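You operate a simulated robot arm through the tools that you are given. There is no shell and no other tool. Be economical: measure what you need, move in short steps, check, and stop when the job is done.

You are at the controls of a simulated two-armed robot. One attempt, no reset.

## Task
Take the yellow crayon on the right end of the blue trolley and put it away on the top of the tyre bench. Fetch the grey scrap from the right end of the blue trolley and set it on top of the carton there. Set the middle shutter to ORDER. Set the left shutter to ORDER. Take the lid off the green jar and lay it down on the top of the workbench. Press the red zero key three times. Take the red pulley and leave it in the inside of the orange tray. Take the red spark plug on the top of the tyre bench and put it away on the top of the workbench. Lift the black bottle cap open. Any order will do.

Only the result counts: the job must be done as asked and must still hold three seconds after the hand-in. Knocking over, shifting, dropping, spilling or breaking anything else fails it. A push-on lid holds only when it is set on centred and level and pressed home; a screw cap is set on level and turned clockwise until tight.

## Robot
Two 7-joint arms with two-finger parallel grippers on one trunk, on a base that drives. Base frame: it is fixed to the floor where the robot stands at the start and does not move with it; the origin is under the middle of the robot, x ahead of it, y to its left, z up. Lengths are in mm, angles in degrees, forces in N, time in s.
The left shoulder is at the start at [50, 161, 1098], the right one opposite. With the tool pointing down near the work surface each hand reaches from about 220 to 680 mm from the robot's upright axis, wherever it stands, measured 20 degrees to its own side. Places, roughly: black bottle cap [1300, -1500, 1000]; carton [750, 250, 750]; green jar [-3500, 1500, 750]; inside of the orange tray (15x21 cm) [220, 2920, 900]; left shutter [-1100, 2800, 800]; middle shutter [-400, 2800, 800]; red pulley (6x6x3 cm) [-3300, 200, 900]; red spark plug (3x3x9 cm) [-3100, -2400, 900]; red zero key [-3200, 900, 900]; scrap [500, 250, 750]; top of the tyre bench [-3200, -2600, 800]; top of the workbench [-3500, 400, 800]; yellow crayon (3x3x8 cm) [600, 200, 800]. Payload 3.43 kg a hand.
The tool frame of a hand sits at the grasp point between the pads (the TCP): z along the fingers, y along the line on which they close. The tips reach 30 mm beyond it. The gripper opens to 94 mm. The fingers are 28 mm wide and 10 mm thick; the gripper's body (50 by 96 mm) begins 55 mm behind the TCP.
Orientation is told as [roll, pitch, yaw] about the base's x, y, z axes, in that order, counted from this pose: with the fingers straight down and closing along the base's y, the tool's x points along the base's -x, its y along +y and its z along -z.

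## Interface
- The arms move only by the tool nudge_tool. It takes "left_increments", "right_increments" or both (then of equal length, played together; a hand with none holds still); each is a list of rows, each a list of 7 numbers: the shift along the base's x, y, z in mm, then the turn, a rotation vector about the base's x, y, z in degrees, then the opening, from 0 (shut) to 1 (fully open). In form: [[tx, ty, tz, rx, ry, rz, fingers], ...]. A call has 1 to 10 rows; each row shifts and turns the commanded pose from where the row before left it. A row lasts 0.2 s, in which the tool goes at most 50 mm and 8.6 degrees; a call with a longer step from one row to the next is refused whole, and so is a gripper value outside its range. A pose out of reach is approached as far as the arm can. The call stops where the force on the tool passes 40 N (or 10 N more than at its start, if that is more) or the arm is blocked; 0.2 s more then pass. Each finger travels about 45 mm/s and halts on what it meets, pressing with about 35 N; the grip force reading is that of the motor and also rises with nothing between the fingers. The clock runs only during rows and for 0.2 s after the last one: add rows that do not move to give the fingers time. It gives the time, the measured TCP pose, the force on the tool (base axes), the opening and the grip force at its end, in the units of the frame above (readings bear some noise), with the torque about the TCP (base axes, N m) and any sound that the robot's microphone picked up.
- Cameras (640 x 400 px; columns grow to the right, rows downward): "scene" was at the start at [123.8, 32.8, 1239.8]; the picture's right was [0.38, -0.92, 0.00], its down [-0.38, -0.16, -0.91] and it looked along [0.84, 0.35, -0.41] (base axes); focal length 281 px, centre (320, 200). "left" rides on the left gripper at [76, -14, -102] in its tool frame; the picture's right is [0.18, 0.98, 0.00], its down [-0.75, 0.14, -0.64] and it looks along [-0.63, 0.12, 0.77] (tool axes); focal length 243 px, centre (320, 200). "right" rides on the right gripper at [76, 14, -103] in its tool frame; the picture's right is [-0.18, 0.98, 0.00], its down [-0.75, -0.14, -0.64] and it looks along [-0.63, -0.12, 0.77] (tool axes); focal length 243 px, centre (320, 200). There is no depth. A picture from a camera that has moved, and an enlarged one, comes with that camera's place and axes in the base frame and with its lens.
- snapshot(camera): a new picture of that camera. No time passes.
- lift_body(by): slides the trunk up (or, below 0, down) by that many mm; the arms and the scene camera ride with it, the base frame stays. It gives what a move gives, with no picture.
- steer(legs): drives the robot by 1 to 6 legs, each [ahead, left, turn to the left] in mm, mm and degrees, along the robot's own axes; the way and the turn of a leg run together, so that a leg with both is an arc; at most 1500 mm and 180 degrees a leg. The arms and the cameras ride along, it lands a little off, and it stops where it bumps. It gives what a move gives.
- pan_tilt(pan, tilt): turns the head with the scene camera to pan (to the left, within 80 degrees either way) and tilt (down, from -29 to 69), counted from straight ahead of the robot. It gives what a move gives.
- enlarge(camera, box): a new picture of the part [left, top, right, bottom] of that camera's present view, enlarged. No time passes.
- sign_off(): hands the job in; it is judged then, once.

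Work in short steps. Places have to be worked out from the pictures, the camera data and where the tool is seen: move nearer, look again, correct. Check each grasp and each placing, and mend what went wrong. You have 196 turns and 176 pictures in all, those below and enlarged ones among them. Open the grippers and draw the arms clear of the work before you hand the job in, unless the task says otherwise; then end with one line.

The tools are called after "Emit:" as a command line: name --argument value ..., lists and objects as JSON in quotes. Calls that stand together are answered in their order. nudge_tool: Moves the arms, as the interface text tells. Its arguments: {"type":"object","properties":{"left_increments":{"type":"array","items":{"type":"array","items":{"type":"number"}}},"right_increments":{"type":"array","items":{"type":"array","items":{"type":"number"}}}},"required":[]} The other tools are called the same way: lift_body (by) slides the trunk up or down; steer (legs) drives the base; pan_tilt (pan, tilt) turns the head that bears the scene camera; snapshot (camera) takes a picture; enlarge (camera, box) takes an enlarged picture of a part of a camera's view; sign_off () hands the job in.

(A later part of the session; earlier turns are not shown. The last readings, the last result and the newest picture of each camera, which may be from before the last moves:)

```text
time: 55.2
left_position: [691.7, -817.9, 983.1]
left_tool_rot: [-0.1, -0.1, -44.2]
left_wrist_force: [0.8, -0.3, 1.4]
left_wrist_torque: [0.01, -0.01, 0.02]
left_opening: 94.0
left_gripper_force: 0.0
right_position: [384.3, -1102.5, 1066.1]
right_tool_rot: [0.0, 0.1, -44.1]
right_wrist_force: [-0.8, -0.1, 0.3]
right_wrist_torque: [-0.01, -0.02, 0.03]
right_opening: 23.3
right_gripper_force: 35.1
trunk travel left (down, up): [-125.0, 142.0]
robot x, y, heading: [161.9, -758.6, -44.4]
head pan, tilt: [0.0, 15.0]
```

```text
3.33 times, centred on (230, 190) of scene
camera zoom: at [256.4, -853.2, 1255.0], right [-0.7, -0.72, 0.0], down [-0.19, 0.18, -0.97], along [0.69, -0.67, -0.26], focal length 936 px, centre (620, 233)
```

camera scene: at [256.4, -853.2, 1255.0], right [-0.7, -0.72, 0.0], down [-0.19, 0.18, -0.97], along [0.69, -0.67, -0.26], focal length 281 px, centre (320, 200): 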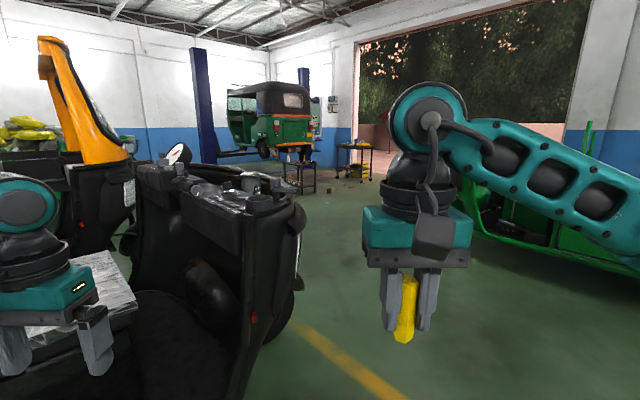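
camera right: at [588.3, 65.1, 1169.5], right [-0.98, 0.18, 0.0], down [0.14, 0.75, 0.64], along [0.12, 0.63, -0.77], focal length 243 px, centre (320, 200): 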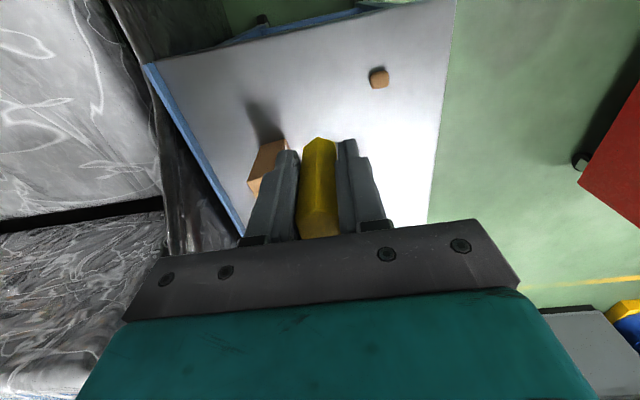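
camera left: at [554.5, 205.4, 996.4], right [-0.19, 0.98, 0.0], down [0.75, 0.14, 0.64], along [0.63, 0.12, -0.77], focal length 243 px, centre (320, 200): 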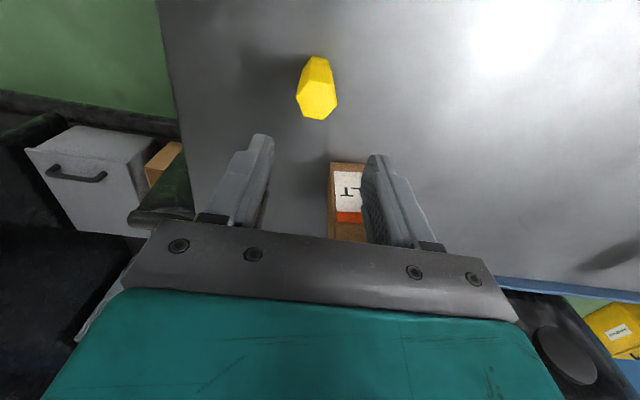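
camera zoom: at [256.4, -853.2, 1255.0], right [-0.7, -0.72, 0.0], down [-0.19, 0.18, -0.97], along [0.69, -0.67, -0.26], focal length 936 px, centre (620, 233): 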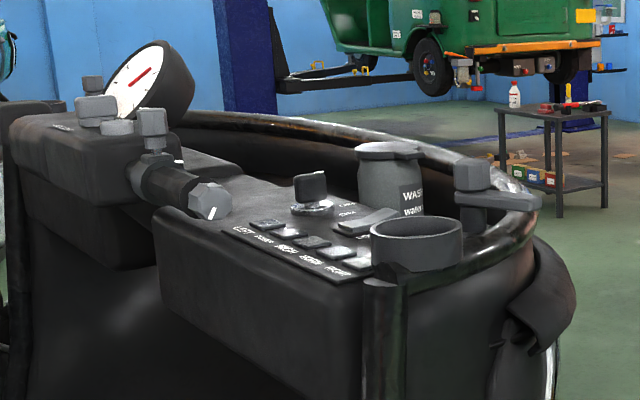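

The "WASHER WATER" bottle has the cap, at about (1300,-1454,1049). I drive to (200,-1680), face +x, then look again.

Emit:
steer --legs '[[668, -637, 0], [0, 0, 44.3], [250, 0, 0]]'

Emit:
pan_tilt --pan 15 --tilt 20

Emit:
snapshot --camera "scene"

```text
time: 64.6
left_position: [833.4, -1345.0, 982.5]
left_tool_rot: [0.1, 0.9, 0.1]
left_wrist_force: [-5.5, 0.4, 2.2]
left_wrist_torque: [-0.15, -0.46, 0.06]
left_opening: 93.9
left_gripper_force: 0.0
right_position: [818.5, -1763.8, 1065.3]
right_tool_rot: [0.0, 0.0, 0.3]
right_wrist_force: [-1.2, -1.2, -0.8]
right_wrist_torque: [-0.03, 0.01, -0.01]
right_opening: 23.3
right_gripper_force: 34.8
trunk travel left (down, up): [-125.0, 142.0]
robot x, y, heading: [419.6, -1669.8, 0.2]
head pan, tilt: [0.0, 15.0]
stopped in leg 3: the force on the tool passed its limit at 90 N (the readings are from after the stop); the commanded pose is now the measured one
```

```text
time: 65.3
left_position: [834.0, -1345.0, 982.5]
left_tool_rot: [0.0, 1.0, 0.2]
left_wrist_force: [-5.6, 2.4, 1.7]
left_wrist_torque: [-0.16, -0.58, 0.02]
left_opening: 93.9
left_gripper_force: 0.0
right_position: [819.2, -1762.5, 1066.8]
right_tool_rot: [0.0, 0.0, 0.2]
right_wrist_force: [-0.6, 0.7, 0.3]
right_wrist_torque: [-0.01, 0.05, 0.01]
right_opening: 23.2
right_gripper_force: 35.4
trunk travel left (down, up): [-125.0, 142.0]
robot x, y, heading: [422.3, -1674.0, 0.7]
head pan, tilt: [15.0, 20.0]
```

```text
144 pictures are left
camera scene: at [547.9, -1650.5, 1246.9], right [0.26, -0.96, 0.0], down [-0.33, -0.09, -0.94], along [0.91, 0.25, -0.34], focal length 281 px, centre (320, 200)
```

scene: 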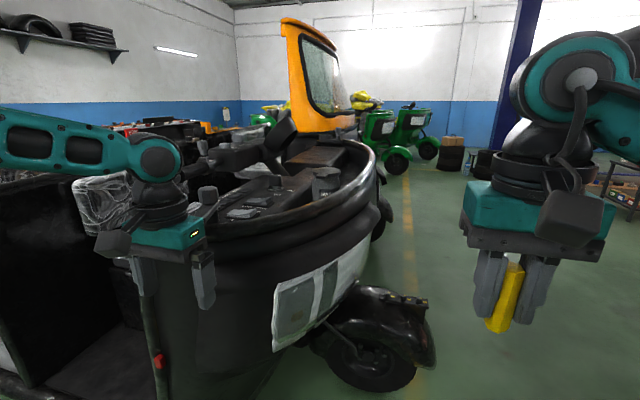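

The left hand touched the vehicle's side panel; back off at once and look.

Emit:
steer --legs '[[-150, 0, 0]]'

Emit:
snapshot --camera "scene"

Emit:
snapshot --camera "left"

```text
time: 66.7
left_position: [682.7, -1345.8, 983.0]
left_tool_rot: [0.1, 0.9, 0.2]
left_wrist_force: [0.3, 0.3, 0.3]
left_wrist_torque: [-0.03, -0.02, -0.01]
left_opening: 94.3
left_gripper_force: 0.0
right_position: [667.7, -1765.0, 1064.8]
right_tool_rot: [0.1, -0.1, 0.3]
right_wrist_force: [0.2, -0.7, -0.1]
right_wrist_torque: [-0.01, 0.02, -0.02]
right_opening: 22.9
right_gripper_force: 35.5
trunk travel left (down, up): [-125.0, 142.0]
robot x, y, heading: [270.7, -1671.6, 0.4]
head pan, tilt: [15.0, 20.0]
```

```text
143 pictures are left
camera scene: at [397.3, -1651.6, 1246.9], right [0.27, -0.96, 0.0], down [-0.33, -0.09, -0.94], along [0.91, 0.25, -0.34], focal length 281 px, centre (320, 200)
```

scene: 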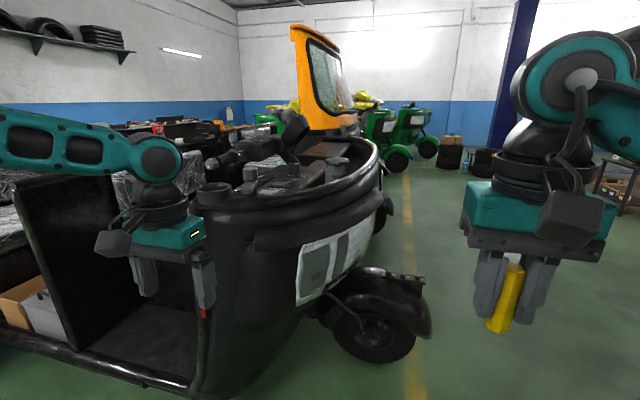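

```text
142 pictures are left
camera left: at [608.4, -1360.8, 1086.7], right [-0.19, 0.98, 0.0], down [0.76, 0.14, 0.63], along [0.62, 0.12, -0.78], focal length 243 px, centre (320, 200)
```

left: 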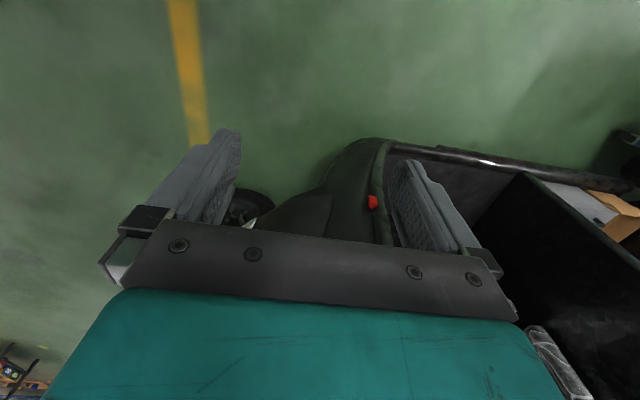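

Raise the trunk for a better view and working height, lift the left hand too, then look at the dash.

Emit:
lift_body --by 130

Emit:
nudge_tool --left_increments '[[-15, 20, 45, 0, 0, 0, 0.5], [-15, 20, 45, 0, 0, 0, 0.5], [-15, 20, 45, 0, 0, 0, 0.5], [-15, 20, 0, 0, 0, 0, 0.5]]'

Emit:
pan_tilt --pan 12 --tilt 25

Emit:
snapshot --camera "scene"

Emit:
enlarge --camera "scene" --box '[180, 100, 380, 225]'

```text
time: 68.3
left_position: [683.5, -1346.4, 1112.1]
left_tool_rot: [0.0, 1.0, 0.3]
left_wrist_force: [0.3, -0.3, 0.2]
left_wrist_torque: [0.02, 0.0, -0.01]
left_opening: 94.1
left_gripper_force: 0.1
right_position: [669.4, -1765.3, 1193.8]
right_tool_rot: [0.1, 0.1, 0.4]
right_wrist_force: [-1.3, -0.5, -0.4]
right_wrist_torque: [0.0, -0.03, -0.01]
right_opening: 23.2
right_gripper_force: 34.7
trunk travel left (down, up): [-255.0, 12.0]
robot x, y, heading: [270.9, -1670.9, 0.0]
head pan, tilt: [15.0, 20.0]
```

```text
refused: row 1 steps farther than a row can; nothing moved
```

```text
time: 69.0
left_position: [683.7, -1345.8, 1112.5]
left_tool_rot: [0.0, 0.9, 0.2]
left_wrist_force: [-0.2, 0.6, -0.1]
left_wrist_torque: [0.01, -0.01, -0.02]
left_opening: 94.2
left_gripper_force: 0.0
right_position: [667.4, -1765.3, 1195.5]
right_tool_rot: [-0.1, 0.0, 0.4]
right_wrist_force: [-0.1, 0.8, -1.2]
right_wrist_torque: [0.02, -0.03, 0.0]
right_opening: 23.2
right_gripper_force: 34.9
trunk travel left (down, up): [-255.0, 12.0]
robot x, y, heading: [271.1, -1672.0, 0.0]
head pan, tilt: [12.0, 25.0]
```

```text
141 pictures are left
camera scene: at [398.0, -1656.5, 1368.8], right [0.21, -0.98, 0.0], down [-0.41, -0.09, -0.91], along [0.89, 0.19, -0.42], focal length 281 px, centre (320, 200)
```

scene: 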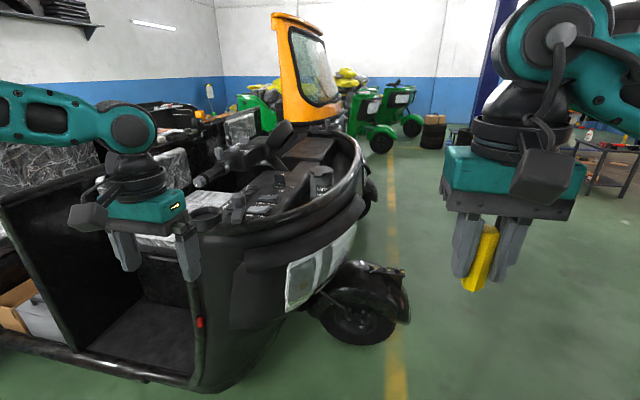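

```text
3.20 times, centred on (280, 162) of scene
camera zoom: at [398.0, -1656.5, 1368.8], right [0.21, -0.98, 0.0], down [-0.41, -0.09, -0.91], along [0.89, 0.19, -0.42], focal length 898 px, centre (448, 320)
```

zoom: 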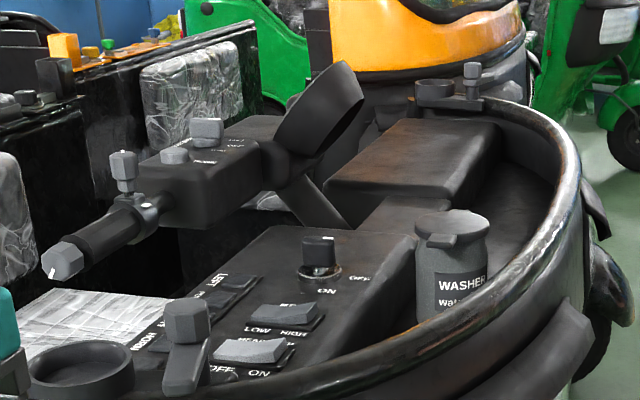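

Cap top estimated (1319,-1464,1047), a lip pointing roughly toward -x. I'll approach from the nose side: go right, then ahead, then turn left 35°.

Emit:
steer --legs '[[0, -340, 0], [640, 0, 0], [0, 0, 35]]'

Emit:
pan_tilt --pan 20 --tilt 35

Emit:
snapshot --camera "scene"

```text
time: 77.3
left_position: [1068.9, -1502.3, 1112.2]
left_tool_rot: [0.0, 1.0, 34.5]
left_wrist_force: [0.0, 0.3, -0.1]
left_wrist_torque: [0.02, -0.02, -0.02]
left_opening: 93.9
left_gripper_force: 0.0
right_position: [1293.1, -1856.9, 1195.0]
right_tool_rot: [0.0, 0.0, 34.6]
right_wrist_force: [0.6, 0.0, -1.0]
right_wrist_torque: [0.0, 0.04, -0.02]
right_opening: 23.2
right_gripper_force: 34.7
trunk travel left (down, up): [-255.0, 12.0]
robot x, y, heading: [912.3, -2007.5, 34.5]
head pan, tilt: [12.0, 25.0]
```

```text
time: 78.0
left_position: [1069.2, -1503.3, 1112.5]
left_tool_rot: [0.0, 1.0, 34.5]
left_wrist_force: [0.6, 0.7, 0.6]
left_wrist_torque: [0.03, 0.0, -0.03]
left_opening: 94.1
left_gripper_force: 0.1
right_position: [1293.9, -1858.2, 1195.7]
right_tool_rot: [0.1, 0.1, 34.6]
right_wrist_force: [-0.4, -0.1, 0.0]
right_wrist_torque: [0.0, 0.0, -0.02]
right_opening: 23.1
right_gripper_force: 34.5
trunk travel left (down, up): [-255.0, 12.0]
robot x, y, heading: [911.9, -2009.1, 34.6]
head pan, tilt: [20.0, 35.0]
```

```text
139 pictures are left
camera scene: at [994.9, -1915.6, 1353.0], right [0.82, -0.58, 0.0], down [-0.33, -0.47, -0.82], along [0.47, 0.67, -0.57], focal length 281 px, centre (320, 200)
```

scene: 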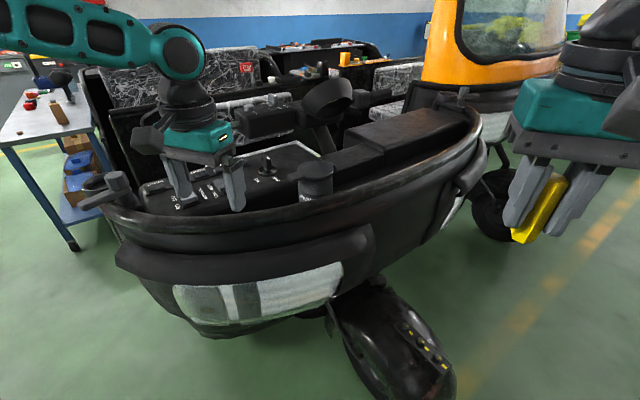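

Good position. Enlarge the bottle and lip.

Emit:
enlarge --camera "scene" --box '[270, 140, 370, 210]'

Emit:
snapshot --camera "left"

```text
5.71 times, centred on (320, 175) of scene
camera zoom: at [994.9, -1915.6, 1353.0], right [0.82, -0.58, 0.0], down [-0.33, -0.47, -0.82], along [0.47, 0.67, -0.57], focal length 1604 px, centre (320, 343)
```

zoom: 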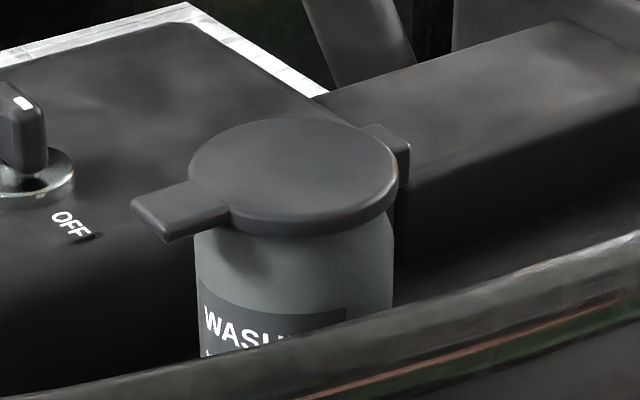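

```text
137 pictures are left
camera left: at [1015.9, -1557.9, 1216.6], right [-0.71, 0.71, 0.0], down [0.55, 0.55, 0.63], along [0.44, 0.45, -0.78], focal length 243 px, centre (320, 200)
```

left: 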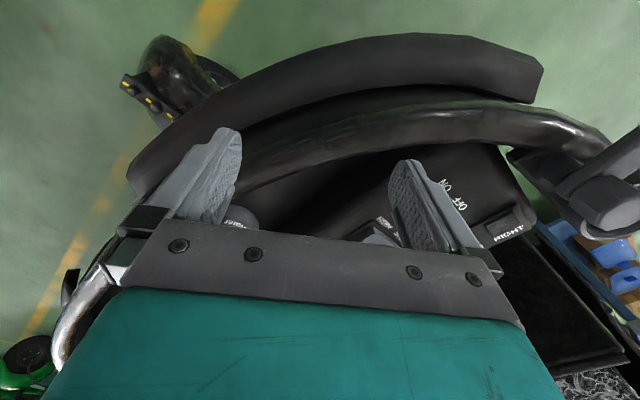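

Tab points toward about −x (168°), tip near (1242,-1450), cap dia ~81 mm, hinge on the far side. Raise the left hand, start yawing it, then drive ~110 closer.

Emit:
nudge_tool --left_increments '[[0, -20, 30, 0, -1, -8, 0.6], [0, -20, 30, 0, 0, -8, 0.6], [0, -20, 10, 0, 0, -8, 0.6], [0, 0, 0, 0, 0, -8, 0.6]]'

Emit:
steer --legs '[[87, 74, 0]]'

Emit:
snapshot --camera "scene"

```text
time: 79.0
left_position: [1069.8, -1563.0, 1182.7]
left_tool_rot: [-0.5, 0.1, 2.4]
left_wrist_force: [-0.7, 0.6, 0.4]
left_wrist_torque: [0.03, 0.01, 0.02]
left_opening: 55.9
left_gripper_force: 0.1
right_position: [1294.0, -1856.4, 1196.0]
right_tool_rot: [0.1, 0.2, 34.6]
right_wrist_force: [0.1, -0.5, -1.1]
right_wrist_torque: [0.05, 0.0, -0.02]
right_opening: 23.2
right_gripper_force: 34.8
trunk travel left (down, up): [-255.0, 12.0]
robot x, y, heading: [911.7, -2007.6, 34.6]
head pan, tilt: [20.0, 35.0]
```

```text
time: 80.3
left_position: [1098.0, -1453.4, 1182.5]
left_tool_rot: [-0.5, 0.1, 2.8]
left_wrist_force: [-0.3, 0.5, -0.1]
left_wrist_torque: [-0.06, 0.0, 0.04]
left_opening: 56.2
left_gripper_force: 0.1
right_position: [1324.4, -1748.1, 1196.0]
right_tool_rot: [0.0, 0.1, 34.8]
right_wrist_force: [0.9, 0.4, -0.2]
right_wrist_torque: [-0.05, 0.0, -0.02]
right_opening: 23.3
right_gripper_force: 34.7
trunk travel left (down, up): [-255.0, 12.0]
robot x, y, heading: [941.0, -1898.0, 34.8]
head pan, tilt: [20.0, 35.0]
```

```text
136 pictures are left
camera scene: at [1024.3, -1805.3, 1352.9], right [0.82, -0.58, 0.0], down [-0.33, -0.47, -0.82], along [0.47, 0.67, -0.57], focal length 281 px, centre (320, 200)
```

scene: 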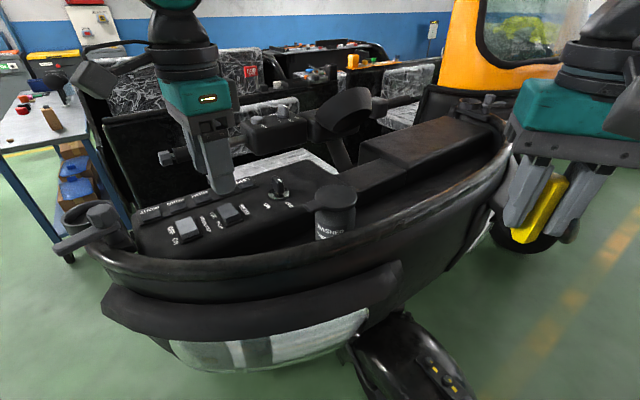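

Move the hand over toward the tab with yaw ≈ -12°, staying at z≈1160.

Emit:
nudge_tool --left_increments '[[45, 0, 0, 0, 0, -7, 0.6], [45, 0, 0, 0, 0, -7, 0.6], [45, 0, -10, 0, 0, 0, 0.6], [6, 0, -15, 0, 0, 0, 0.6]]'

Emit:
snapshot --camera "left"

Emit:
enlarge --camera "scene" --box '[250, 120, 410, 240]'

```text
time: 81.3
left_position: [1239.6, -1454.1, 1158.3]
left_tool_rot: [-0.2, 0.1, -11.4]
left_wrist_force: [-0.7, -0.3, 0.1]
left_wrist_torque: [0.03, -0.02, 0.03]
left_opening: 56.4
left_gripper_force: 0.1
right_position: [1322.8, -1748.7, 1194.6]
right_tool_rot: [0.0, 0.0, 34.8]
right_wrist_force: [0.6, 0.6, -0.4]
right_wrist_torque: [-0.01, 0.0, -0.01]
right_opening: 23.4
right_gripper_force: 35.6
trunk travel left (down, up): [-255.0, 12.0]
robot x, y, heading: [943.6, -1899.1, 35.1]
head pan, tilt: [20.0, 35.0]
```

```text
135 pictures are left
camera left: at [1162.1, -1453.1, 1261.3], right [0.01, 1.0, -0.01], down [0.77, -0.01, 0.64], along [0.64, -0.01, -0.77], focal length 243 px, centre (320, 200)
```

left: 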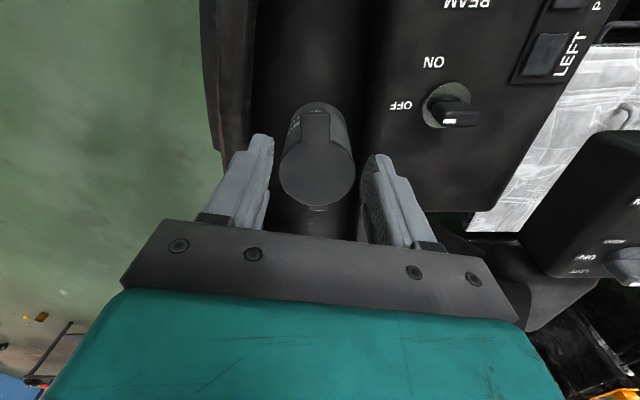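

```text
3.33 times, centred on (330, 180) of scene
camera zoom: at [1023.5, -1806.3, 1353.1], right [0.82, -0.58, 0.0], down [-0.33, -0.47, -0.82], along [0.47, 0.67, -0.57], focal length 936 px, centre (287, 267)
```

zoom: 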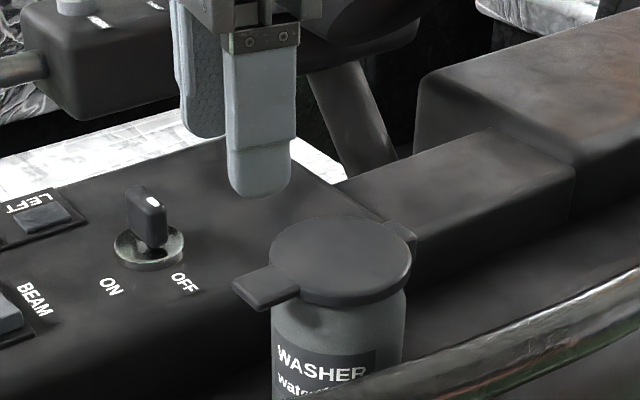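

Close-up shows the tab axis along −x at y≈-1458.5, tip x≈1238, top z≈1047. Rotate yaw to 0 and lower to TCP ≈1090, then check.

Emit:
nudge_tool --left_increments '[[5, -2, -10, 0, 0, 6, 0.6], [3, -2, -25, 0, 0, 5.5, 0.6], [0, 0, -33, 0, 0, 0, 0.6]]'

Emit:
snapshot --camera "left"

Emit:
enlarge --camera "scene" --box '[250, 120, 410, 240]'

```text
time: 82.1
left_position: [1247.0, -1456.4, 1088.5]
left_tool_rot: [-0.5, 0.1, 0.3]
left_wrist_force: [-0.1, 0.6, 0.3]
left_wrist_torque: [-0.03, 0.02, -0.01]
left_opening: 56.4
left_gripper_force: 0.1
right_position: [1322.9, -1748.0, 1195.3]
right_tool_rot: [0.0, 0.0, 34.8]
right_wrist_force: [0.8, -0.8, -0.6]
right_wrist_torque: [0.0, -0.01, -0.02]
right_opening: 23.4
right_gripper_force: 35.1
trunk travel left (down, up): [-255.0, 12.0]
robot x, y, heading: [940.8, -1897.2, 34.8]
head pan, tilt: [20.0, 35.0]
```

```text
133 pictures are left
camera left: at [1171.7, -1470.6, 1190.8], right [-0.19, 0.98, -0.01], down [0.75, 0.15, 0.64], along [0.63, 0.11, -0.77], focal length 243 px, centre (320, 200)
```

left: 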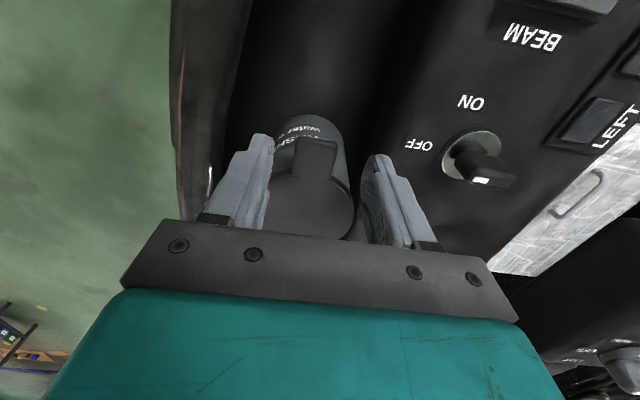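

```text
3.33 times, centred on (330, 180) of scene
camera zoom: at [1024.2, -1805.7, 1353.0], right [0.82, -0.58, 0.0], down [-0.33, -0.47, -0.82], along [0.47, 0.67, -0.57], focal length 936 px, centre (287, 267)
```

zoom: 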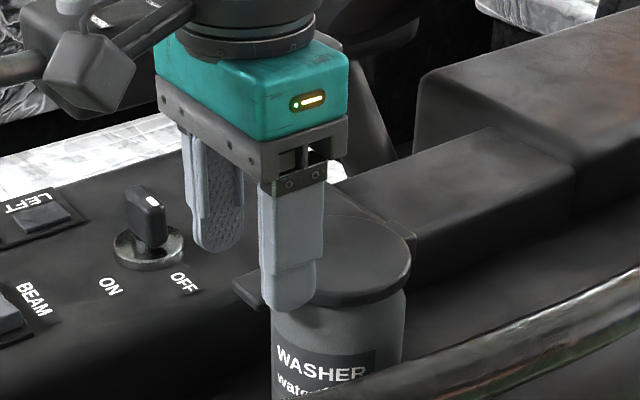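

Tab lies between the fingers. Shift y −3.5, lower to TCP≈1064 and close on the tab.

Emit:
nudge_tool --left_increments '[[1, -3.5, -12, 0, 0, 0, 0.6], [0, 0, -12, 0, 0, 0, 0.6], [0, 0, 0, 0, 0, 0, 0.15], [0, 0, 0, 0, 0, 0, 0.15], [0, 0, 0, 0, 0, 0, 0.15]]'

Emit:
enlarge --camera "scene" --box '[250, 120, 410, 240]'

Emit:
snapshot --camera "left"

```text
time: 83.3
left_position: [1248.9, -1459.7, 1064.1]
left_tool_rot: [-0.4, 0.1, 0.1]
left_wrist_force: [0.2, 5.4, 0.3]
left_wrist_torque: [0.36, 0.06, -0.18]
left_opening: 27.5
left_gripper_force: 37.7
right_position: [1322.4, -1747.4, 1195.1]
right_tool_rot: [0.0, 0.1, 34.8]
right_wrist_force: [0.0, -0.2, -0.5]
right_wrist_torque: [-0.02, 0.01, 0.01]
right_opening: 23.4
right_gripper_force: 35.2
trunk travel left (down, up): [-255.0, 12.0]
robot x, y, heading: [942.9, -1897.3, 35.0]
head pan, tilt: [20.0, 35.0]
```

```text
3.33 times, centred on (330, 180) of scene
camera zoom: at [1024.1, -1805.2, 1352.9], right [0.82, -0.58, 0.0], down [-0.33, -0.47, -0.82], along [0.47, 0.67, -0.57], focal length 936 px, centre (287, 267)
```

zoom: 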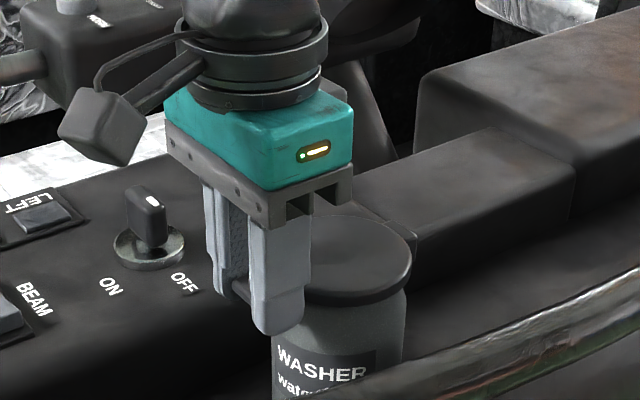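

```text
130 pictures are left
camera left: at [1172.8, -1473.7, 1167.4], right [-0.19, 0.98, -0.01], down [0.75, 0.15, 0.64], along [0.63, 0.11, -0.77], focal length 243 px, centre (320, 200)
```

left: 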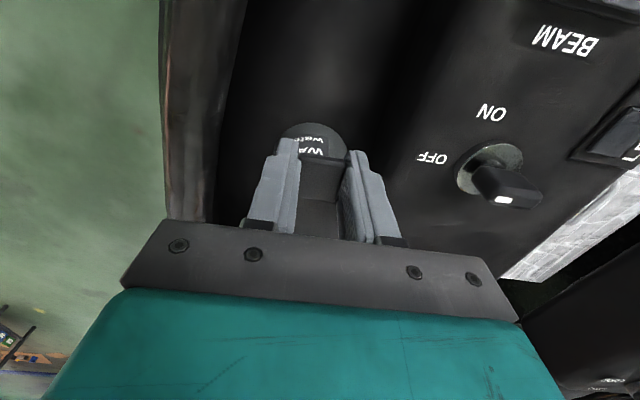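

Tab gripped (27.5 mm). Lift along an arc about the hinge (x≈1352), first ~24°.

Emit:
nudge_tool --left_increments '[[0.6, 0, 10.8, 0, 0, 0, 0.15], [1.7, 0, 10.7, 0, 0, 0, 0.15], [2.8, 0, 10.5, 0, 0, 0, 0.15], [3.9, 0, 10.2, 0, 0, 0, 0.15]]'

Emit:
enlarge --camera "scene" --box '[250, 100, 410, 220]'

```text
time: 84.3
left_position: [1256.9, -1460.7, 1105.7]
left_tool_rot: [-0.6, 0.3, 0.3]
left_wrist_force: [-2.5, 7.8, -9.5]
left_wrist_torque: [0.15, 1.02, 0.1]
left_opening: 27.7
left_gripper_force: 34.7
right_position: [1323.2, -1746.3, 1196.2]
right_tool_rot: [-0.1, 0.1, 34.8]
right_wrist_force: [0.3, 0.4, -0.6]
right_wrist_torque: [0.0, 0.02, -0.02]
right_opening: 23.2
right_gripper_force: 34.8
trunk travel left (down, up): [-255.0, 12.0]
robot x, y, heading: [941.9, -1899.8, 34.7]
head pan, tilt: [20.0, 35.0]
```

```text
3.33 times, centred on (330, 160) of scene
camera zoom: at [1024.4, -1804.2, 1352.7], right [0.82, -0.58, 0.0], down [-0.33, -0.47, -0.82], along [0.47, 0.67, -0.57], focal length 936 px, centre (287, 333)
```

zoom: 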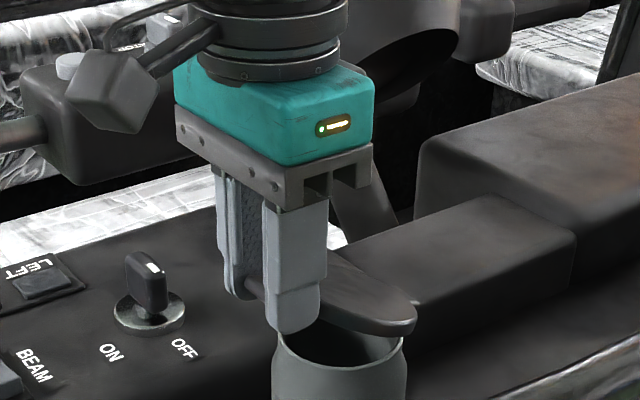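

Cap is lifting nicely. Continue the arc from ~24° to ~72°.

Emit:
nudge_tool --left_increments '[[4.9, 0, 9.6, 0, 0, 0, 0.15], [5.9, 0, 9.1, 0, 0, 0, 0.15], [6.8, 0, 8.4, 0, 0, 0, 0.15], [7.6, 0, 7.7, 0, 0, 0, 0.15], [8.4, 0, 6.8, 0, 0, 0, 0.15], [9.1, 0, 5.9, 0, 0, 0, 0.15], [9.7, 0, 4.9, 0, 0, 0, 0.15], [10.1, 0, 3.9, 0, 0, 0, 0.15]]'

Emit:
enlarge --camera "scene" --box '[250, 80, 430, 220]'

```text
time: 85.4
left_position: [1268.2, -1459.3, 1138.1]
left_tool_rot: [-0.8, -0.2, -0.1]
left_wrist_force: [18.0, 2.4, -15.1]
left_wrist_torque: [0.38, -0.44, 0.35]
left_opening: 27.9
left_gripper_force: 45.0
left hand out of reach, approached as far as the arm can: row 2, 3, 4, 5
right_position: [1326.5, -1748.4, 1193.1]
right_tool_rot: [0.0, 0.3, 34.6]
right_wrist_force: [0.1, 0.2, -0.3]
right_wrist_torque: [0.01, -0.03, 0.0]
right_opening: 23.1
right_gripper_force: 35.0
trunk travel left (down, up): [-255.0, 12.0]
robot x, y, heading: [944.3, -1903.2, 34.5]
head pan, tilt: [20.0, 35.0]
stopped in row 5 (left hand): the force on the tool passed its limit at 54 N (the readings are from after the stop); the commanded pose is now the measured one
```

```text
2.86 times, centred on (340, 150) of scene
camera zoom: at [1027.9, -1804.4, 1352.8], right [0.82, -0.58, 0.0], down [-0.33, -0.47, -0.82], along [0.47, 0.67, -0.58], focal length 802 px, centre (263, 343)
```

zoom: 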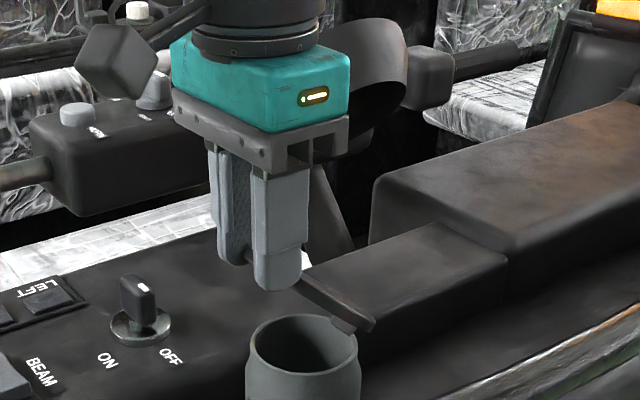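

Reach limit at this height with a vertical tool; cap is at ~45°. I'll tilt the fingers forward (toward +x), keeping the grip point on the arc, which brings the wrist back into reach.

Emit:
nudge_tool --left_increments '[[1, 0, 2.5, 0, -8, 0, 0.15], [1, 0, 2.5, 0, -8, 0, 0.15], [1, 0, 2.5, 0, -8, 0, 0.15]]'

```text
time: 86.2
left_position: [1264.4, -1458.8, 1147.4]
left_tool_rot: [-0.6, -23.7, 0.0]
left_wrist_force: [-10.4, 4.9, -7.0]
left_wrist_torque: [0.12, 1.65, 0.14]
left_opening: 27.6
left_gripper_force: 45.3
right_position: [1323.5, -1746.7, 1194.5]
right_tool_rot: [-0.1, 0.1, 34.7]
right_wrist_force: [0.4, -0.4, -0.9]
right_wrist_torque: [0.0, 0.02, -0.01]
right_opening: 23.1
right_gripper_force: 35.2
trunk travel left (down, up): [-255.0, 12.0]
robot x, y, heading: [945.7, -1895.5, 34.9]
head pan, tilt: [20.0, 35.0]
```

Let me see how the cap sits in the fingers now.

Emit:
enlarge --camera "scene" --box '[250, 80, 430, 220]'

Emit:
snapshot --camera "left"

```text
2.86 times, centred on (340, 150) of scene
camera zoom: at [1023.6, -1804.9, 1353.0], right [0.82, -0.58, 0.0], down [-0.33, -0.47, -0.82], along [0.47, 0.67, -0.57], focal length 802 px, centre (263, 343)
```

zoom: 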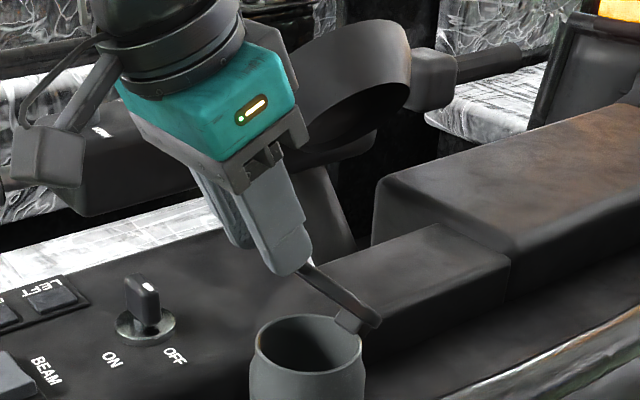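

```text
126 pictures are left
camera left: at [1153.1, -1472.8, 1209.9], right [-0.16, 0.98, -0.08], down [0.43, 0.15, 0.89], along [0.89, 0.11, -0.45], focal length 243 px, centre (320, 200)
```

left: 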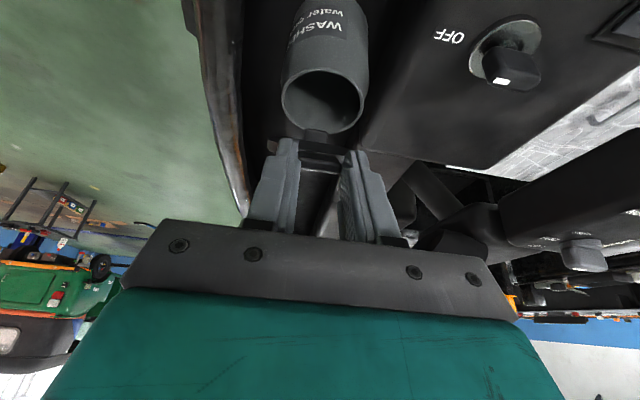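

Cap is ~55° open and firmly held. Continue the arc toward ~85° with further tilt.

Emit:
nudge_tool --left_increments '[[8, 0, 4.5, 0, -5, 0, 0.15], [8.5, 0, 3.5, 0, -5, 0, 0.15], [9, 0, 2.5, 0, -5, 0, 0.15], [9, 0, 1.5, 0, -5, 0, 0.15], [9, 0, 0.5, 0, -5, 0, 0.15]]'

Emit:
enlarge --camera "scene" --box '[250, 80, 430, 220]'

```text
time: 87.4
left_position: [1307.9, -1458.6, 1161.0]
left_tool_rot: [-0.5, -49.3, -0.2]
left_wrist_force: [-15.5, 5.2, 7.6]
left_wrist_torque: [0.5, 1.45, 0.51]
left_opening: 27.3
left_gripper_force: 44.7
right_position: [1321.8, -1748.9, 1196.3]
right_tool_rot: [-0.1, 0.0, 34.7]
right_wrist_force: [0.5, 0.7, -0.5]
right_wrist_torque: [-0.01, 0.06, -0.03]
right_opening: 23.0
right_gripper_force: 34.5
trunk travel left (down, up): [-255.0, 12.0]
robot x, y, heading: [941.7, -1895.9, 34.7]
head pan, tilt: [20.0, 35.0]
```

```text
2.86 times, centred on (340, 150) of scene
camera zoom: at [1022.2, -1806.1, 1353.2], right [0.82, -0.58, 0.0], down [-0.33, -0.47, -0.82], along [0.47, 0.67, -0.57], focal length 802 px, centre (263, 343)
```

zoom: 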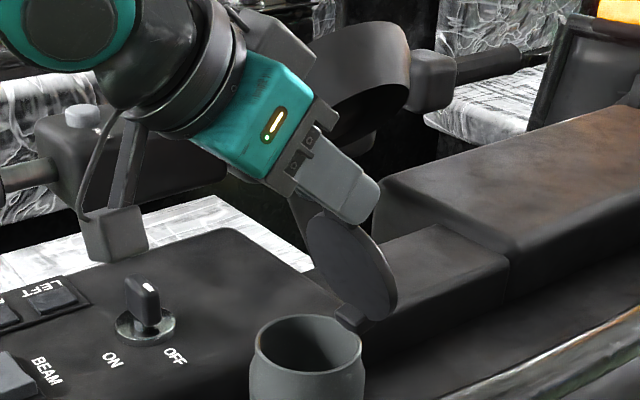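

Cap is nearly upright. Push on past vertical, then release.

Emit:
nudge_tool --left_increments '[[9, 0, -0.5, 0, -4, 0, 0.15], [9, 0, -1.5, 0, -4, 0, 0.15], [9, 0, -3, 0, -3, 0, 0.15], [8, 0, -4, 0, 0, 0, 0.15]]'

Emit:
enlarge --camera "scene" --box '[250, 80, 430, 220]'

```text
time: 88.4
left_position: [1345.8, -1459.4, 1156.8]
left_tool_rot: [-0.3, -60.8, -0.5]
left_wrist_force: [-8.0, 10.7, 21.2]
left_wrist_torque: [0.37, 0.76, 0.43]
left_opening: 27.6
left_gripper_force: 45.3
right_position: [1321.9, -1748.6, 1197.5]
right_tool_rot: [-0.2, 0.1, 34.6]
right_wrist_force: [-1.0, -0.1, 0.6]
right_wrist_torque: [0.01, 0.02, 0.02]
right_opening: 23.1
right_gripper_force: 35.1
trunk travel left (down, up): [-255.0, 12.0]
robot x, y, heading: [942.7, -1897.5, 34.6]
head pan, tilt: [20.0, 35.0]
```

```text
2.86 times, centred on (340, 150) of scene
camera zoom: at [1022.0, -1806.1, 1353.4], right [0.82, -0.58, 0.0], down [-0.33, -0.47, -0.82], along [0.47, 0.67, -0.57], focal length 802 px, centre (263, 343)
```

zoom: 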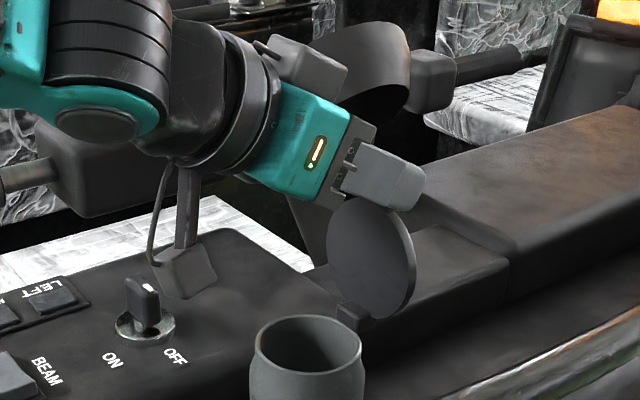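

Cap is past vertical (~105°). Open the fingers and withdraw backward along the tool axis.

Emit:
nudge_tool --left_increments '[[0, 0, 0, 0, 0, 0, 0.7], [0, 0, 0, 0, 0, 0, 0.7], [-5, 0, 10, 0, 0, 0, 0.7], [-25, 0, 25, 0, 0, 0, 0.7], [-35, 0, 25, 0, 0, 0, 0.7], [-40, 0, 10, 0, 0, 0, 0.7]]'

Emit:
enlarge --camera "scene" --box '[250, 80, 430, 220]'

```text
time: 89.8
left_position: [1237.0, -1459.2, 1220.4]
left_tool_rot: [-0.5, -60.3, -0.1]
left_wrist_force: [-0.2, -0.4, 0.1]
left_wrist_torque: [0.01, -0.01, -0.05]
left_opening: 65.6
left_gripper_force: 0.0
right_position: [1321.9, -1747.8, 1196.0]
right_tool_rot: [0.0, 0.0, 34.7]
right_wrist_force: [0.3, 1.2, 0.1]
right_wrist_torque: [-0.03, -0.04, 0.01]
right_opening: 23.1
right_gripper_force: 35.3
trunk travel left (down, up): [-255.0, 12.0]
robot x, y, heading: [944.7, -1896.9, 34.5]
head pan, tilt: [20.0, 35.0]
```

```text
2.86 times, centred on (340, 150) of scene
camera zoom: at [1022.9, -1805.0, 1353.0], right [0.82, -0.58, 0.0], down [-0.33, -0.47, -0.82], along [0.47, 0.67, -0.57], focal length 802 px, centre (263, 343)
```

zoom: 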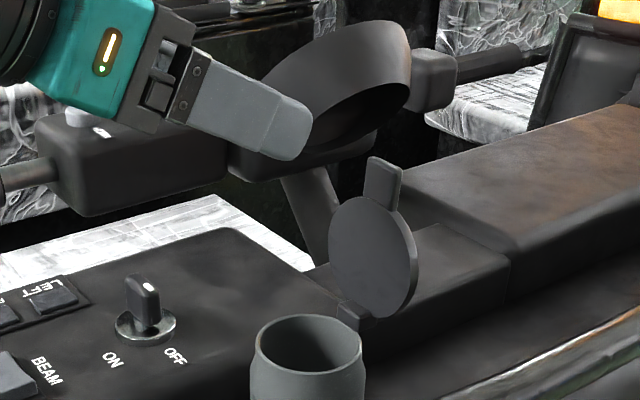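

Cap stays open. Back the robot off, then bring the left hand back to vertical and near.

Emit:
steer --legs '[[-322, -203, 0]]'

Emit:
nudge_tool --left_increments '[[-10, -10, 0, 0, 8, 4, 1], [-10, -10, 0, 0, 8, 3, 1], [-10, -10, 0, 0, 8, 3, 1], [-10, -10, 0, 0, 8, 3, 1], [-10, -10, 0, 0, 8, 3, 1], [-10, -10, 0, 0, 8, 3, 1], [-10, -10, 0, 0, 8, 3, 1], [-10, -10, 0, 0, 4, 3, 1]]'

```text
time: 92.2
left_position: [1091.8, -1811.0, 1220.8]
left_tool_rot: [-0.3, -60.3, -0.6]
left_wrist_force: [-0.1, -0.9, -0.3]
left_wrist_torque: [-0.01, 0.01, 0.04]
left_opening: 65.8
left_gripper_force: 0.1
right_position: [1175.8, -2099.1, 1193.7]
right_tool_rot: [0.1, 0.1, 34.4]
right_wrist_force: [-0.6, -0.1, -0.8]
right_wrist_torque: [-0.02, 0.05, -0.02]
right_opening: 23.4
right_gripper_force: 35.0
trunk travel left (down, up): [-255.0, 12.0]
robot x, y, heading: [792.9, -2248.8, 34.5]
head pan, tilt: [20.0, 35.0]
```

```text
refused: row 1 steps farther than a row can; nothing moved
```

The turn step was too large; retry with smaller angle steps.

Emit:
nudge_tool --left_increments '[[-10, -10, 0, 0, 7.7, 3, 1], [-10, -10, 0, 0, 7.7, 3, 1], [-10, -10, 0, 0, 7.7, 3, 1], [-10, -10, 0, 0, 7.7, 3, 1], [-10, -10, 0, 0, 7.7, 3, 1], [-10, -10, 0, 0, 7.7, 3, 1], [-10, -10, 0, 0, 7.7, 3, 1], [-10, -10, 0, 0, 6, 3, 1]]'

Emit:
steer --legs '[[0, 0, 150]]'

Emit:
pan_tilt --pan 0 --tilt 15

Emit:
snapshot --camera "scene"

```text
time: 94.0
left_position: [1013.7, -1889.6, 1220.3]
left_tool_rot: [10.2, -1.1, 19.6]
left_wrist_force: [-0.4, -0.8, -0.4]
left_wrist_torque: [0.02, 0.04, 0.0]
left_opening: 94.0
left_gripper_force: 0.1
right_position: [1175.9, -2099.0, 1194.9]
right_tool_rot: [0.0, 0.0, 34.6]
right_wrist_force: [-0.3, 0.3, -0.1]
right_wrist_torque: [-0.04, 0.01, -0.01]
right_opening: 23.3
right_gripper_force: 35.0
trunk travel left (down, up): [-255.0, 12.0]
robot x, y, heading: [794.3, -2246.3, 34.5]
head pan, tilt: [20.0, 35.0]
```

```text
time: 100.5
left_position: [418.3, -2433.5, 1219.7]
left_tool_rot: [10.2, -1.4, 167.4]
left_wrist_force: [0.2, 0.2, 0.5]
left_wrist_torque: [0.03, -0.02, 0.01]
left_opening: 93.9
left_gripper_force: 0.2
right_position: [391.4, -2170.2, 1196.4]
right_tool_rot: [0.1, 0.1, -177.7]
right_wrist_force: [0.7, -0.5, -1.4]
right_wrist_torque: [-0.02, -0.04, 0.02]
right_opening: 23.4
right_gripper_force: 35.4
trunk travel left (down, up): [-255.0, 12.0]
robot x, y, heading: [797.0, -2249.8, -177.7]
head pan, tilt: [20.0, 35.0]
```

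```text
time: 101.3
left_position: [418.9, -2432.2, 1220.3]
left_tool_rot: [10.0, -1.3, 167.4]
left_wrist_force: [-0.2, 0.3, -0.3]
left_wrist_torque: [-0.03, 0.01, 0.0]
left_opening: 93.9
left_gripper_force: 0.1
right_position: [392.1, -2171.0, 1195.5]
right_tool_rot: [0.0, 0.0, -177.7]
right_wrist_force: [-1.1, 0.0, -0.6]
right_wrist_torque: [0.04, 0.0, 0.01]
right_opening: 22.9
right_gripper_force: 35.6
trunk travel left (down, up): [-255.0, 12.0]
robot x, y, heading: [797.7, -2243.4, -177.5]
head pan, tilt: [0.0, 15.0]
```

```text
122 pictures are left
camera scene: at [659.1, -2255.3, 1384.9], right [-0.04, 1.0, 0.0], down [0.26, 0.01, -0.97], along [-0.96, -0.04, -0.26], focal length 281 px, centre (320, 200)
```

scene: 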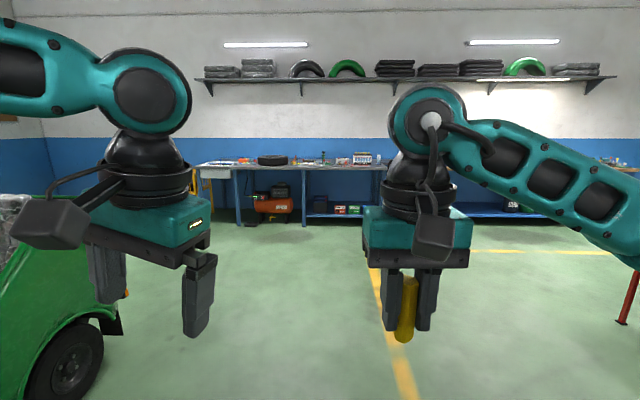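

The tyre bench is at the far wall, floor clear. Straighten the left tool and drive ahead 2500 mm.

Emit:
nudge_tool --left_increments '[[0, 0, 0, 4.9, -1.1, 6, 1], [0, 0, 0, 4.9, -1.1, 6, 1]]'

Emit:
steer --legs '[[1400, 0, 0], [1100, 0, -2]]'

Emit:
pan_tilt --pan 10 --tilt 20

Emit:
snapshot --camera "scene"

```text
time: 101.9
left_position: [417.1, -2432.6, 1220.3]
left_tool_rot: [0.2, -0.3, 179.7]
left_wrist_force: [1.1, 0.4, -0.3]
left_wrist_torque: [-0.04, -0.01, -0.01]
left_opening: 93.9
left_gripper_force: 0.1
right_position: [392.3, -2169.7, 1194.9]
right_tool_rot: [0.0, 0.1, -177.6]
right_wrist_force: [-0.4, 0.2, 0.3]
right_wrist_torque: [0.02, -0.03, 0.0]
right_opening: 23.2
right_gripper_force: 35.0
trunk travel left (down, up): [-255.0, 12.0]
robot x, y, heading: [790.7, -2245.0, -177.6]
head pan, tilt: [0.0, 15.0]
```

```text
time: 114.0
left_position: [-2063.2, -2477.4, 1218.8]
left_tool_rot: [0.2, -0.3, 176.8]
left_wrist_force: [1.4, 0.7, 0.1]
left_wrist_torque: [0.02, -0.02, -0.03]
left_opening: 93.9
left_gripper_force: 0.1
right_position: [-2076.2, -2215.6, 1194.2]
right_tool_rot: [0.0, 0.1, 179.5]
right_wrist_force: [-0.2, 0.4, -1.1]
right_wrist_torque: [-0.04, -0.02, 0.0]
right_opening: 23.3
right_gripper_force: 35.5
trunk travel left (down, up): [-255.0, 12.0]
robot x, y, heading: [-1678.7, -2308.7, 179.7]
head pan, tilt: [0.0, 15.0]
```

```text
time: 114.7
left_position: [-2063.0, -2478.5, 1220.5]
left_tool_rot: [0.3, -0.3, 176.8]
left_wrist_force: [0.2, -0.5, -0.1]
left_wrist_torque: [0.03, -0.02, 0.0]
left_opening: 93.8
left_gripper_force: 0.1
right_position: [-2076.0, -2215.2, 1195.9]
right_tool_rot: [-0.1, 0.1, 179.5]
right_wrist_force: [0.5, 0.8, -0.6]
right_wrist_torque: [-0.01, -0.02, -0.02]
right_opening: 23.5
right_gripper_force: 35.3
trunk travel left (down, up): [-255.0, 12.0]
robot x, y, heading: [-1680.4, -2309.0, 179.7]
head pan, tilt: [10.0, 20.0]
```

```text
121 pictures are left
camera scene: at [-1811.4, -2329.2, 1376.9], right [-0.17, 0.99, 0.0], down [0.34, 0.06, -0.94], along [-0.93, -0.16, -0.34], focal length 281 px, centre (320, 200)
```

scene: 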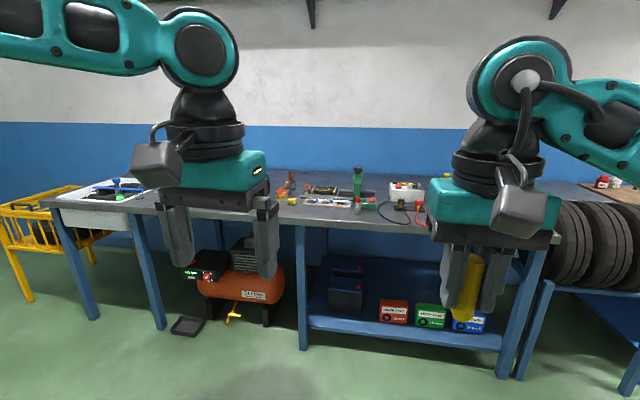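

Enlarge the bench top to find the spark plug and free space.

Emit:
enlarge --camera "scene" --box '[265, 155, 435, 235]'

```text
3.76 times, centred on (350, 195) of scene
camera zoom: at [-1811.4, -2329.2, 1376.9], right [-0.17, 0.99, 0.0], down [0.34, 0.06, -0.94], along [-0.93, -0.16, -0.34], focal length 1057 px, centre (207, 219)
```

zoom: 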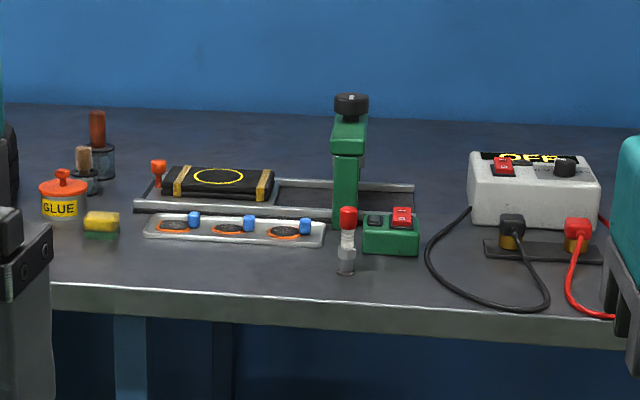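

Red spark plug ≈ (-3120,-2368), bench top ≈ z 835, edge x≈-3029. Free patch to its left at about y −2480. I position the robot at (-2630,-2640) to use the right hand for both.

Emit:
steer --legs '[[700, 331, 0], [250, 0, 0]]'

Emit:
pan_tilt --pan -15 --tilt 40

Emit:
snapshot --camera "scene"

```text
time: 120.3
left_position: [-3022.0, -2804.5, 1219.9]
left_tool_rot: [0.3, -0.2, 177.1]
left_wrist_force: [0.5, 0.3, -0.5]
left_wrist_torque: [-0.01, -0.03, 0.0]
left_opening: 94.0
left_gripper_force: 0.2
right_position: [-3036.9, -2542.9, 1195.8]
right_tool_rot: [0.0, 0.0, 179.9]
right_wrist_force: [0.4, -0.5, -0.8]
right_wrist_torque: [0.0, 0.0, 0.0]
right_opening: 23.0
right_gripper_force: 35.1
trunk travel left (down, up): [-255.0, 12.0]
robot x, y, heading: [-2638.4, -2635.4, 180.0]
head pan, tilt: [10.0, 20.0]
```

```text
time: 121.2
left_position: [-3022.9, -2805.4, 1219.4]
left_tool_rot: [0.4, -0.3, 177.2]
left_wrist_force: [0.3, 0.4, 0.4]
left_wrist_torque: [-0.07, -0.02, -0.04]
left_opening: 94.1
left_gripper_force: 0.0
right_position: [-3036.2, -2542.3, 1196.8]
right_tool_rot: [0.1, 0.1, 180.0]
right_wrist_force: [0.1, -0.5, -0.9]
right_wrist_torque: [0.0, -0.01, 0.02]
right_opening: 23.1
right_gripper_force: 35.2
trunk travel left (down, up): [-255.0, 12.0]
robot x, y, heading: [-2637.6, -2638.5, 179.8]
head pan, tilt: [-15.0, 40.0]
```

```text
119 pictures are left
camera scene: at [-2762.0, -2616.6, 1345.5], right [0.26, 0.97, 0.0], down [0.62, -0.17, -0.77], along [-0.74, 0.2, -0.64], focal length 281 px, centre (320, 200)
```

scene: 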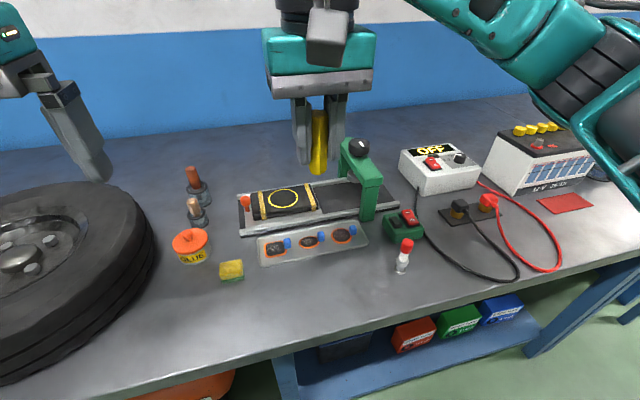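

Better triangulation: bench top ≈ z 866, plug base ≈ (-3054,-2366). Place the crayon at (-3055,-2500): move over and descend partway.

Emit:
nudge_tool --right_increments '[[-10, 21, -30, 0, 0, 0, 0.1], [-9, 21, -30, 0, 0, 0, 0.1], [0, 0, -45, 0, 0, 0, 0.1], [0, 0, -45, 0, 0, 0, 0.1], [0, 0, -45, 0, 0, 0, 0.1], [0, 0, -35, 0, 0, 0, 0.1]]'

Emit:
snapshot --camera "scene"

Emit:
snapshot --camera "right"

```text
time: 122.6
left_position: [-3021.4, -2804.3, 1219.6]
left_tool_rot: [0.3, -0.2, 177.2]
left_wrist_force: [0.2, -0.4, -0.2]
left_wrist_torque: [-0.02, 0.06, -0.02]
left_opening: 94.3
left_gripper_force: 0.0
right_position: [-3055.4, -2499.1, 963.4]
right_tool_rot: [0.0, 0.1, 179.9]
right_wrist_force: [-0.5, -0.4, -0.2]
right_wrist_torque: [-0.02, -0.01, 0.0]
right_opening: 23.3
right_gripper_force: 34.6
trunk travel left (down, up): [-255.0, 12.0]
robot x, y, heading: [-2640.1, -2635.5, 179.8]
head pan, tilt: [-15.0, 40.0]
```

```text
118 pictures are left
camera scene: at [-2762.1, -2616.4, 1345.4], right [0.26, 0.97, 0.0], down [0.62, -0.17, -0.77], along [-0.74, 0.2, -0.64], focal length 281 px, centre (320, 200)
```

scene: 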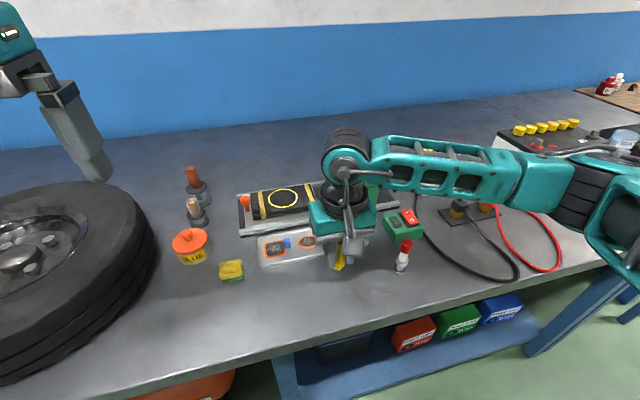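

```text
117 pictures are left
camera right: at [-2978.5, -2514.3, 1066.8], right [-0.19, -0.98, 0.0], down [-0.75, 0.14, 0.64], along [-0.63, 0.12, -0.77], focal length 243 px, centre (320, 200)
```

right: 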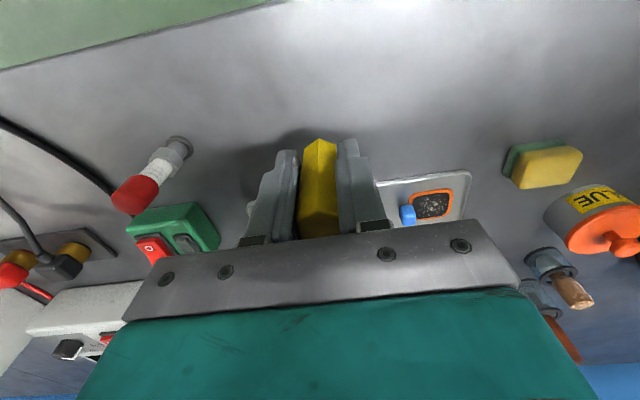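

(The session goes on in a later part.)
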